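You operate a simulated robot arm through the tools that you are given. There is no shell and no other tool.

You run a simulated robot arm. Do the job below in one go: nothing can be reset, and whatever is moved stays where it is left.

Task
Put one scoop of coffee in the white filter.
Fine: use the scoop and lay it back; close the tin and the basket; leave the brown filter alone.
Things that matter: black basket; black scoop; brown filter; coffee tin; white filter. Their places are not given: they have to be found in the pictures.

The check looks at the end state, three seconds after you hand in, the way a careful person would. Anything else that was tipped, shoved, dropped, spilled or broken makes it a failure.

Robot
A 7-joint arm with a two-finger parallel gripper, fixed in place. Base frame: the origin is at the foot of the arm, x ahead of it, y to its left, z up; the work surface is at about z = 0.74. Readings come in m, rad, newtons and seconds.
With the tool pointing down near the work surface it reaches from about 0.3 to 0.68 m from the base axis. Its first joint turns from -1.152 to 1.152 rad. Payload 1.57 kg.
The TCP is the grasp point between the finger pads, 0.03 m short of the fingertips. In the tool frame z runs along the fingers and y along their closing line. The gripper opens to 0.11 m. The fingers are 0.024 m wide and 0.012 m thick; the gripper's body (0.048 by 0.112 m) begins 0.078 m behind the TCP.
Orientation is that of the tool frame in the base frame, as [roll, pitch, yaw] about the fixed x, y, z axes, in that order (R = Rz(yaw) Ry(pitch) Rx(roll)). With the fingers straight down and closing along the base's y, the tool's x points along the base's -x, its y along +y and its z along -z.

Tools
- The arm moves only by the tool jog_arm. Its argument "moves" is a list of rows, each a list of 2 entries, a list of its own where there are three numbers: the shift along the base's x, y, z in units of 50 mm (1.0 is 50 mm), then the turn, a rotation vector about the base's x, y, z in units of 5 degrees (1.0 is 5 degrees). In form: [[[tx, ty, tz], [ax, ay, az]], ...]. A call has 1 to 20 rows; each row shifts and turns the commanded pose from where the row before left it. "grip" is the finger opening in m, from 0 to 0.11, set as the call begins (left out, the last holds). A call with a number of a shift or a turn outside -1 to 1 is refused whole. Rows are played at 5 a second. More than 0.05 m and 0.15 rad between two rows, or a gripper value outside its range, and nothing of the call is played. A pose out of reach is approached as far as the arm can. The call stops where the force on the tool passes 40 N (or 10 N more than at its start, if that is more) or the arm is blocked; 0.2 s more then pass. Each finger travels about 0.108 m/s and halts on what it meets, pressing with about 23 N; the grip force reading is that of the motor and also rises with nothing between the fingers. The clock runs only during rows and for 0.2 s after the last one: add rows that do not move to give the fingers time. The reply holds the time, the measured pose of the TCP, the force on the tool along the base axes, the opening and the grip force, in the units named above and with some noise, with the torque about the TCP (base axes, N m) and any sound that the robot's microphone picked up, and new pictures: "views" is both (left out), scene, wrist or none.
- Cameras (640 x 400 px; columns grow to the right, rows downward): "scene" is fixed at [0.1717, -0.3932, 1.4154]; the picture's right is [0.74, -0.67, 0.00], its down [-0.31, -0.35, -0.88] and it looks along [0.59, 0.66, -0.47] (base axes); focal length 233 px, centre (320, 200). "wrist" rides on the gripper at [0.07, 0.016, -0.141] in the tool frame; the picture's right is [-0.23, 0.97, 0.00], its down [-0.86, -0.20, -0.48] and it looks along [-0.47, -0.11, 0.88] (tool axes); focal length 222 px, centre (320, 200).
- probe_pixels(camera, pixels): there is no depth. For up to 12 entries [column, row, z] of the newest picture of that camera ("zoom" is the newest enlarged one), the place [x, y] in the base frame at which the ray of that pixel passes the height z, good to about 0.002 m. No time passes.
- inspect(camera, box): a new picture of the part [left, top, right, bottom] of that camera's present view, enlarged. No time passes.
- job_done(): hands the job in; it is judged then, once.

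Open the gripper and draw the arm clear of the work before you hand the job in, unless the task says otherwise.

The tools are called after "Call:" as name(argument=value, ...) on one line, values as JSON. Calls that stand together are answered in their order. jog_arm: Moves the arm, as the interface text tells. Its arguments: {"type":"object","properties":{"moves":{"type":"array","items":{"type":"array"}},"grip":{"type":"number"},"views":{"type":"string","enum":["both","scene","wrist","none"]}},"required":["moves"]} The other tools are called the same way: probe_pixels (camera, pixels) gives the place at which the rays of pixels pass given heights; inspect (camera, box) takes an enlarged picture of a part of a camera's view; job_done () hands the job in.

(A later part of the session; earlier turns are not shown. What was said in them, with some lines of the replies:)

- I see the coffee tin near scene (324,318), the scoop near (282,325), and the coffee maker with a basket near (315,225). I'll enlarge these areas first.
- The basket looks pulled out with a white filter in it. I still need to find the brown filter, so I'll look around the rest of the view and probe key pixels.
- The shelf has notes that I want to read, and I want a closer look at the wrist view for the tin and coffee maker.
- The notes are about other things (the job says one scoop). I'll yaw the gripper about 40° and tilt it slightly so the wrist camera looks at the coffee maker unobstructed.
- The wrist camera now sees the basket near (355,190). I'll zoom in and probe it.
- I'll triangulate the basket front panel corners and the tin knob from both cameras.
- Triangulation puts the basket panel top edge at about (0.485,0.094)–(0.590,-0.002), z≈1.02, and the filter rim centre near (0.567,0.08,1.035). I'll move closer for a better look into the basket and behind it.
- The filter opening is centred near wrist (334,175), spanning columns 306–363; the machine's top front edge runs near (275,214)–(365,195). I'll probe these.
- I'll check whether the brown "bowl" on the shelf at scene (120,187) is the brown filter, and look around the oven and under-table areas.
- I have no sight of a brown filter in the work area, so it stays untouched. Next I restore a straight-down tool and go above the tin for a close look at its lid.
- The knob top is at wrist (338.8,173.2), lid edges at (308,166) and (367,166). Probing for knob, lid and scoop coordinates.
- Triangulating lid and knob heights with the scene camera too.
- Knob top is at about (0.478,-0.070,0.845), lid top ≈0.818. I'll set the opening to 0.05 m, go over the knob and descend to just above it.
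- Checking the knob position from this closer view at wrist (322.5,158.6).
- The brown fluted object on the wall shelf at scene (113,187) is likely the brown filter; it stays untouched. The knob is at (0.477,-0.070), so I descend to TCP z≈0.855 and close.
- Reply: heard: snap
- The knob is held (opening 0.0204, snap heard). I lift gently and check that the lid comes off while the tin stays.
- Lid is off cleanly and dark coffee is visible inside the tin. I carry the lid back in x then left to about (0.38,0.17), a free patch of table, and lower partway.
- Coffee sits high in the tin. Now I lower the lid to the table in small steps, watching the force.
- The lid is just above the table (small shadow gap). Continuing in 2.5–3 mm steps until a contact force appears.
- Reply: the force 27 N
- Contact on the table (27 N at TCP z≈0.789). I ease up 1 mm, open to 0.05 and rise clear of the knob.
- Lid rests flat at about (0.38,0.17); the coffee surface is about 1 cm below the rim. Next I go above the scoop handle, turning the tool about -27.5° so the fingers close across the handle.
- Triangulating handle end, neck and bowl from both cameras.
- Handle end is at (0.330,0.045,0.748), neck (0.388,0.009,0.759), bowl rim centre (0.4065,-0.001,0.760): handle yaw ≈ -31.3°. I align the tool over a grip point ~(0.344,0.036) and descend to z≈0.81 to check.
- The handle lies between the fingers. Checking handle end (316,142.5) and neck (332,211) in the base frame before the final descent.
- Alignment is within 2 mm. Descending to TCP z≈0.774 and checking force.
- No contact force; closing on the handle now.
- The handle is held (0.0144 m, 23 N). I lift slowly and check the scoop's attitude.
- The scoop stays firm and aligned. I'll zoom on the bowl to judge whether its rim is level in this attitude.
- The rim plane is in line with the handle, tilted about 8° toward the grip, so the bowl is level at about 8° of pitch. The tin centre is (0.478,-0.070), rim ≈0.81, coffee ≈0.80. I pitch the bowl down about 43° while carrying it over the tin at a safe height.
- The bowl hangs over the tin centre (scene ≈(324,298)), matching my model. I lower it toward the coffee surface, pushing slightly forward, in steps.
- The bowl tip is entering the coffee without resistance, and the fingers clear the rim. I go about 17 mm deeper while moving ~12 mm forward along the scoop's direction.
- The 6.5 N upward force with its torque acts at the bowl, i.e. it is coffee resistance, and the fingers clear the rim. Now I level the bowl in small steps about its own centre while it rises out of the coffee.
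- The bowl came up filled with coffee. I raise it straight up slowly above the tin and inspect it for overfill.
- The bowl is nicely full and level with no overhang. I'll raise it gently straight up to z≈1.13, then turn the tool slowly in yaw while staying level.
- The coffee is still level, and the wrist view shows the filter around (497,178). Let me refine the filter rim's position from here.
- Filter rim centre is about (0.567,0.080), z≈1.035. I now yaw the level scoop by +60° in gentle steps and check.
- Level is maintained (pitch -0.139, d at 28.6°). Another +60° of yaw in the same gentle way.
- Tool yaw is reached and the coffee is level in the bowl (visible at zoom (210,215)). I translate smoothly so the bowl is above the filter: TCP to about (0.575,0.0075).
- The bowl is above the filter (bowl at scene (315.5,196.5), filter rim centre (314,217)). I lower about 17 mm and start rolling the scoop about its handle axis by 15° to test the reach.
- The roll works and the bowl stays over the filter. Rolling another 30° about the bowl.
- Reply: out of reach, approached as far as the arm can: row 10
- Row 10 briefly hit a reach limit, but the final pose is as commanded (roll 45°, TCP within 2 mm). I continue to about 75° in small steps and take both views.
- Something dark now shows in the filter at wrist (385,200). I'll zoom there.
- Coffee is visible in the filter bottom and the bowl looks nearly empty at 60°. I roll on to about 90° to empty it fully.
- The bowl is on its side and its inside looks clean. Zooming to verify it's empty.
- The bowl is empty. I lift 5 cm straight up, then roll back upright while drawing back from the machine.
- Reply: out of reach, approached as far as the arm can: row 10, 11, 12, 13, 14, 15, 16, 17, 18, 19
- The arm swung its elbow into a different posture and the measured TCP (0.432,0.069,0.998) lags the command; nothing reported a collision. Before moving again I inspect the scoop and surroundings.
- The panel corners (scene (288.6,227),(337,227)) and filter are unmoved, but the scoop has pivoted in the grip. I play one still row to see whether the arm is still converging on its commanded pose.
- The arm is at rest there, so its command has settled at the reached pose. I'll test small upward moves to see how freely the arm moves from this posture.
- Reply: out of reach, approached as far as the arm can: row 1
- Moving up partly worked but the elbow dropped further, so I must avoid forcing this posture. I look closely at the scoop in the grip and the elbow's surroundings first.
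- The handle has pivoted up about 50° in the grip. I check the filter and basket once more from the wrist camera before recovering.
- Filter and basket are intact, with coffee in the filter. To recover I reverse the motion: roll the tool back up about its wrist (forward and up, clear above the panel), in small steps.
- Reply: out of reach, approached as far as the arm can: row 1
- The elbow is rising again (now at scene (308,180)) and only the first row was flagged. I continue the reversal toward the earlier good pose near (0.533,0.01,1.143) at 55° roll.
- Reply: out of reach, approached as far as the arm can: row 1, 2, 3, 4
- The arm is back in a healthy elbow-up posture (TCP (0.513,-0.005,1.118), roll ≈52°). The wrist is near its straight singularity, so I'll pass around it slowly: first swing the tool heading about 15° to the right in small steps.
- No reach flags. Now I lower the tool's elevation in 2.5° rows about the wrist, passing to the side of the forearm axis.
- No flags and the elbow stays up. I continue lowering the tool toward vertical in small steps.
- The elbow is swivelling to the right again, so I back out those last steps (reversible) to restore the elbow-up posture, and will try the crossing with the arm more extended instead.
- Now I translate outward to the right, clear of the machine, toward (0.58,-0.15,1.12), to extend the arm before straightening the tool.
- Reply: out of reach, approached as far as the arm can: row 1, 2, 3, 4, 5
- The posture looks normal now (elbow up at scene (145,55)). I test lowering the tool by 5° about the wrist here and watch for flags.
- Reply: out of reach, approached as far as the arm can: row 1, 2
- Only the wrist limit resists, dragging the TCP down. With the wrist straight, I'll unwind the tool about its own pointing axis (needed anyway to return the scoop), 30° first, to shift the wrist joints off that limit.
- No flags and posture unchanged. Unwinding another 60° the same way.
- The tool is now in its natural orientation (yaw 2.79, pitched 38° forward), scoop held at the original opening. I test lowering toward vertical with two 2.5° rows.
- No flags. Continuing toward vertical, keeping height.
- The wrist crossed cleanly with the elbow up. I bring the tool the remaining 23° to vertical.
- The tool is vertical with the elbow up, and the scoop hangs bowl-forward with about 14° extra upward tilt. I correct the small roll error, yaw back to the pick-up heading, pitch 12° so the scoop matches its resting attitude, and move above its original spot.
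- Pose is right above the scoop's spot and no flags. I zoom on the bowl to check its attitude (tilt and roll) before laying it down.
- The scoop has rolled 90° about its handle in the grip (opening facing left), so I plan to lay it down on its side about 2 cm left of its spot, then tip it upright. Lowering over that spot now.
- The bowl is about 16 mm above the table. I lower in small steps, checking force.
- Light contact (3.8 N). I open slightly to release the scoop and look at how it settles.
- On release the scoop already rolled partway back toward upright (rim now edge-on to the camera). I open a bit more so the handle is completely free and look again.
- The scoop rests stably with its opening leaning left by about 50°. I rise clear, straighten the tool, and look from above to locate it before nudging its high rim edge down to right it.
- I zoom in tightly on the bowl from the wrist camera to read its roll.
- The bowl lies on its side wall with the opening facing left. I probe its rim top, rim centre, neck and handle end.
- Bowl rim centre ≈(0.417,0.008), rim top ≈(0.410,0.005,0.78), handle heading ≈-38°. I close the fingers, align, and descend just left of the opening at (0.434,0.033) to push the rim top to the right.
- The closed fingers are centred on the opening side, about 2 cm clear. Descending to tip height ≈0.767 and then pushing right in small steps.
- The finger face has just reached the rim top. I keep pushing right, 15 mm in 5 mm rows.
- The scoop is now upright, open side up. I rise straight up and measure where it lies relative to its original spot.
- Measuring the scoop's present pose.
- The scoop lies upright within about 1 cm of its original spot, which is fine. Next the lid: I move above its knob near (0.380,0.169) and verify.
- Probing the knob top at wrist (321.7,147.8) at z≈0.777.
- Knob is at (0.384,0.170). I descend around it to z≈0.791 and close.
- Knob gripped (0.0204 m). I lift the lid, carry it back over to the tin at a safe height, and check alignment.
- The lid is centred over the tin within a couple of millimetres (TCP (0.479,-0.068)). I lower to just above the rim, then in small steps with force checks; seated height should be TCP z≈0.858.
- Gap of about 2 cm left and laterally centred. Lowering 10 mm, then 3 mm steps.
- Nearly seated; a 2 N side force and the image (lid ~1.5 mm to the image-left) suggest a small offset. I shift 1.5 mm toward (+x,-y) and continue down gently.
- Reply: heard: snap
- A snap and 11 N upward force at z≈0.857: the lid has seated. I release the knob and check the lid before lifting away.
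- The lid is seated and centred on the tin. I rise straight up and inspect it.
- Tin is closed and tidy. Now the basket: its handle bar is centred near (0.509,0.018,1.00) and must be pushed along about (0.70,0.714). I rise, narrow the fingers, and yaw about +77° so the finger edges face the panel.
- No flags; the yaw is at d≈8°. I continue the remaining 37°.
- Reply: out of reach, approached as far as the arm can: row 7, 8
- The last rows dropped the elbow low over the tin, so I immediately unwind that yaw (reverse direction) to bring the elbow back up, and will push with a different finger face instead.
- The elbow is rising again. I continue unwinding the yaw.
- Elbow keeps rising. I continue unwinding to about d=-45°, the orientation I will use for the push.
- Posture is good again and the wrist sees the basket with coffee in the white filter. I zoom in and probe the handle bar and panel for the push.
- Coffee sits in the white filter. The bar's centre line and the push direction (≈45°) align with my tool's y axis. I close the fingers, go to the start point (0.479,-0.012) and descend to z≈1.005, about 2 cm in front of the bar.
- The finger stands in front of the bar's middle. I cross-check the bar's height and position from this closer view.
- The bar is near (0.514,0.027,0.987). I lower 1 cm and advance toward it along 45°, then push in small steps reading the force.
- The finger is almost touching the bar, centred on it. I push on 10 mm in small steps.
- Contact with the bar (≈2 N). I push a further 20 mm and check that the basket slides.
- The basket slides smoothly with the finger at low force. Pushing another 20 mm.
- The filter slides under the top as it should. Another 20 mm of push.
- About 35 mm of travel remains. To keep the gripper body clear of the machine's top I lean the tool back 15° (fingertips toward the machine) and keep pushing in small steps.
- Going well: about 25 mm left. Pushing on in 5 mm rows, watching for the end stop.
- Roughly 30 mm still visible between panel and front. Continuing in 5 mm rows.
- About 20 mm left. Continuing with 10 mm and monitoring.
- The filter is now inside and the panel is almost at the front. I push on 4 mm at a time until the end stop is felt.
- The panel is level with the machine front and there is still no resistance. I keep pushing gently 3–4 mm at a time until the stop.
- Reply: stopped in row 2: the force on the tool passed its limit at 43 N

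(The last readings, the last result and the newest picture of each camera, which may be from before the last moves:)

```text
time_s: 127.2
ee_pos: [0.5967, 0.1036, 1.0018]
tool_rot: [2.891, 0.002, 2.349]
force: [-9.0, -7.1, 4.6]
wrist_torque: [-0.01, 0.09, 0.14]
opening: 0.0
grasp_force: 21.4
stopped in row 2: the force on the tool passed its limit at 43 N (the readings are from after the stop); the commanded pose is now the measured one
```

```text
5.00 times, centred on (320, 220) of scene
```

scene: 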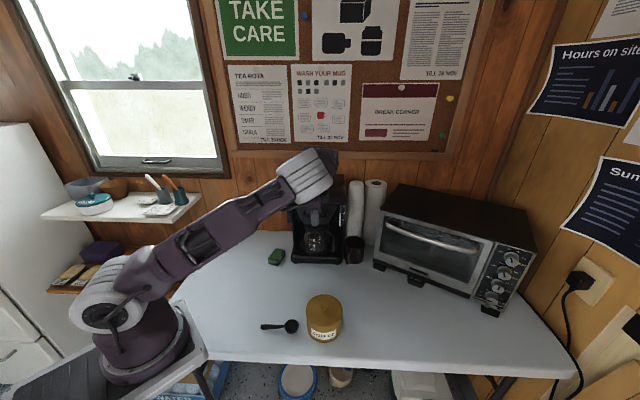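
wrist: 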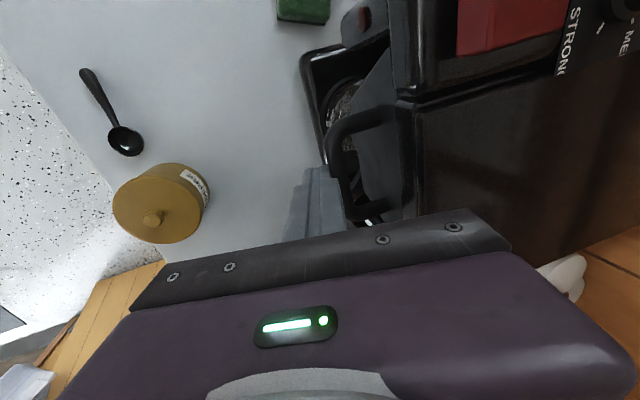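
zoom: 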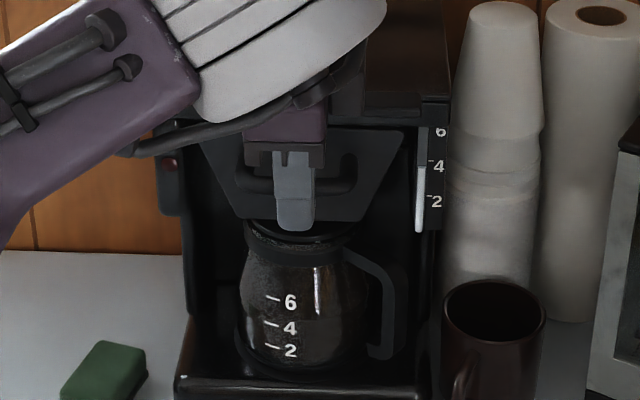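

End stop reached: the force is at the finger contact only, the panel sits flush and the filter is inside. I back straight off the bar and then rise.

Call:
jog_arm(moves=[[[-0.1, -0.1, 0], [0, 0, 0]], [[-0.3, -0.3, 0], [0, 0, 0]], [[-0.5, -0.5, 0], [0, 0, 0]], [[-0.5, -0.5, 0.2], [0, 0, 0]], [[-0.4, -0.4, 0.5], [-0.53, 0.53, 0]], [[0, 0, 0.6], [-0.53, 0.53, 0]], [[0, 0, 0.6], [-0.53, 0.53, 0]], [[0, 0, 0], [-0.53, 0.53, 0]], [[0, 0, 0], [0, 0, 0]]], views="both")

Call:
inspect(camera="scene", box=[270, 160, 370, 270])

Call:
inspect(camera="wrist", box=[390, 0, 640, 210])

```text
time_s: 129.2
ee_pos: [0.5087, 0.0149, 1.0956]
tool_rot: [-3.135, 0.004, 2.35]
force: [1.2, 0.7, -0.1]
wrist_torque: [-0.01, 0.0, -0.04]
opening: 0.0
grasp_force: 21.6
```

scene: 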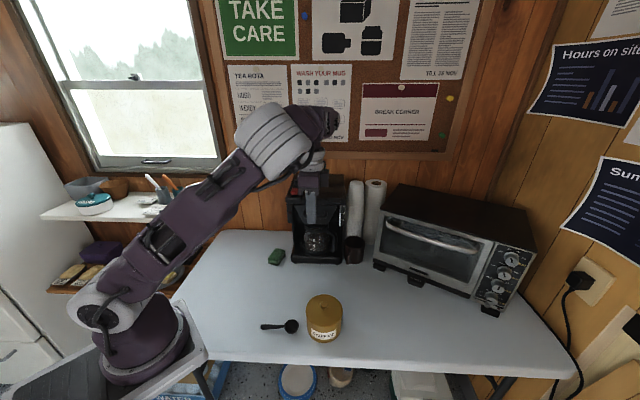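
wrist: 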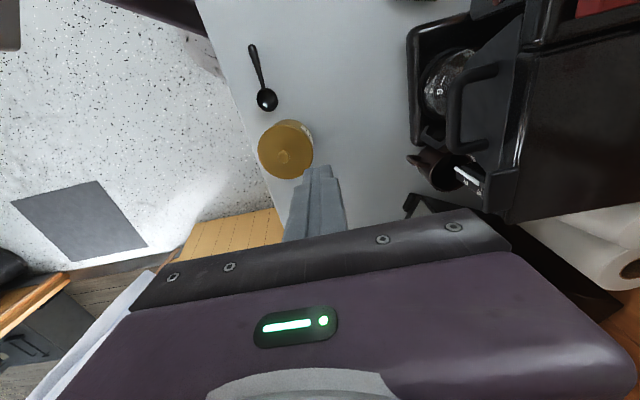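

```text
3.64 times, centred on (320, 215) of scene
```

zoom: 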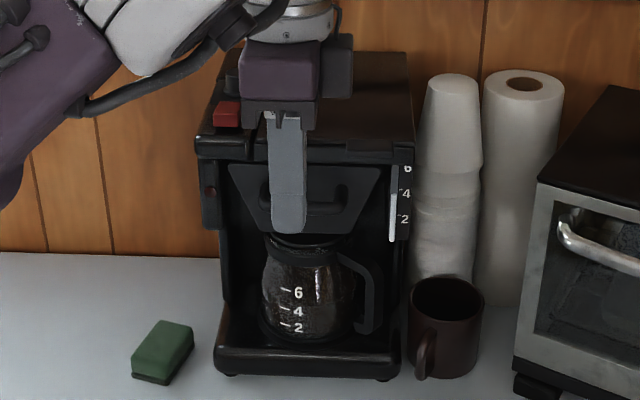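

```text
1.90 times, centred on (515, 105) of wrist
```

zoom: 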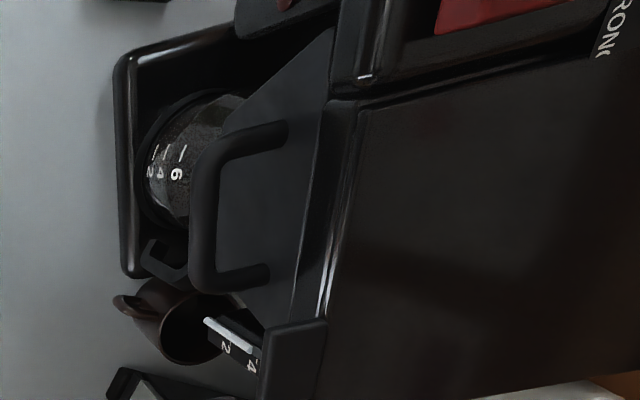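

The basket is closed flush and the machine, mug and sponge are where they were. I raise and draw the arm back, opening the gripper, then inspect everything for spills.

Call:
jog_arm(moves=[[[-0.3, -0.2, 0.6], [0, 0, 0]], [[-0.3, -0.2, 0.7], [0, 0, 0]], [[-0.4, -0.2, 0.7], [0, 0, 0]], [[-0.4, -0.2, 0.7], [0, 0, 0]], [[-0.4, -0.2, 0.6], [0, 0, 0]], [[-0.3, 0, 0.5], [0, 0, 0]], [[0, 0, 0], [0, 0, 0]]], grip=0.08, views="both")

Call:
inspect(camera="scene", box=[240, 270, 380, 360])

Call:
inspect(camera="scene", box=[260, 160, 400, 270])

Call:
inspect(camera="wrist", box=[260, 30, 560, 220])

```text
time_s: 130.8
ee_pos: [0.402, -0.0372, 1.285]
tool_rot: [-3.134, 0.005, 2.348]
force: [-0.4, -1.1, 0.5]
wrist_torque: [0.02, -0.01, 0.0]
opening: 0.0802
grasp_force: 0.0
```

scene: 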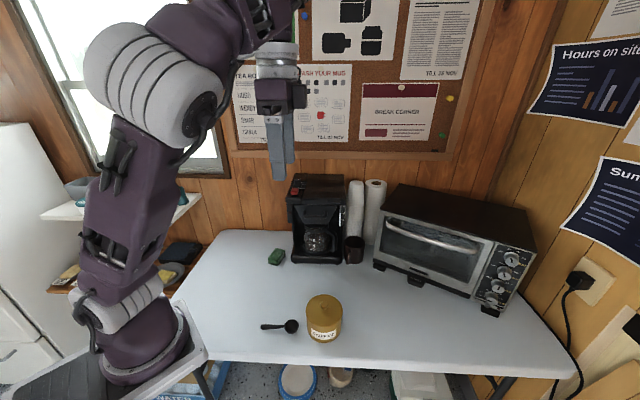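
wrist: 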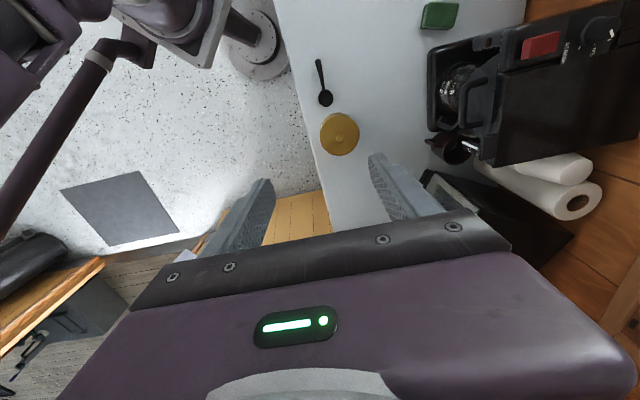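

```text
4.44 times, centred on (310, 315) of scene
```

zoom: 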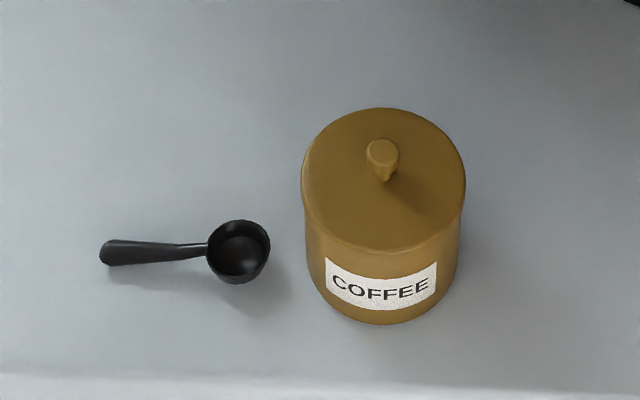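

```text
3.64 times, centred on (330, 215) of scene
```

zoom: 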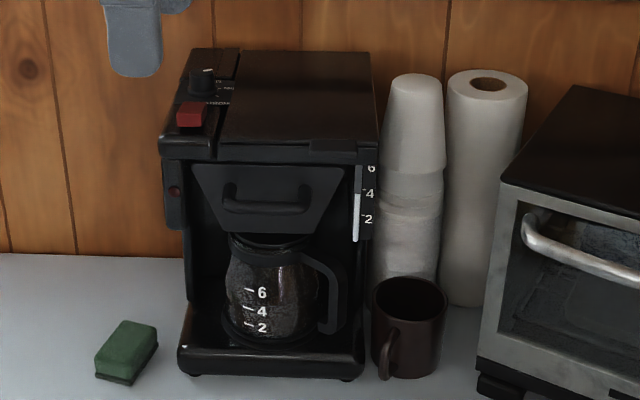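

```text
2.11 times, centred on (410, 125) of wrist
```

zoom: 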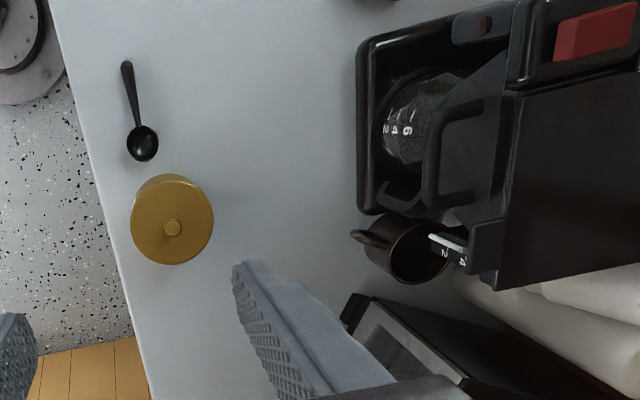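

Final check: the tin is closed and unmoved, the basket is flush with the coffee-filled white filter inside, and the scoop lies upright near its original spot. There is no visible spill, the brown filter on the shelf is untouched, and the arm is clear with the gripper open. Handing in.

Call:
job_done()

```text
The job is handed in.
```

I put one scoop of coffee in the white filter, closed the tin and the basket, and handed the job in. I saw no spilled coffee in the final pictures.

- **Coffee:** I took one level scoop from the tin and tipped all of it into the filter. The grounds were visible at the bottom of the filter before I closed the basket.
- **Tin:** The lid is back on, and it snapped into place. The tin is where it started.
- **Basket:** I pushed it in until it hit its stop. The panel is now flush with the machine front, and the machine did not move.
- **Scoop:** It is lying upright on the table, about 1 cm from its original spot and turned roughly 13°. It twisted in the gripper after the pour, when the arm reached the end of its range and drifted, and it may have touched the basket then. I set it down on its side and tipped it upright. The basket and filter looked unmoved afterwards.
- **Brown filter:** I took it to be the brown fluted object on the wall shelf. I did not go near it, but I could not confirm that is what it is.

The arm is clear of the work and the gripper is open.
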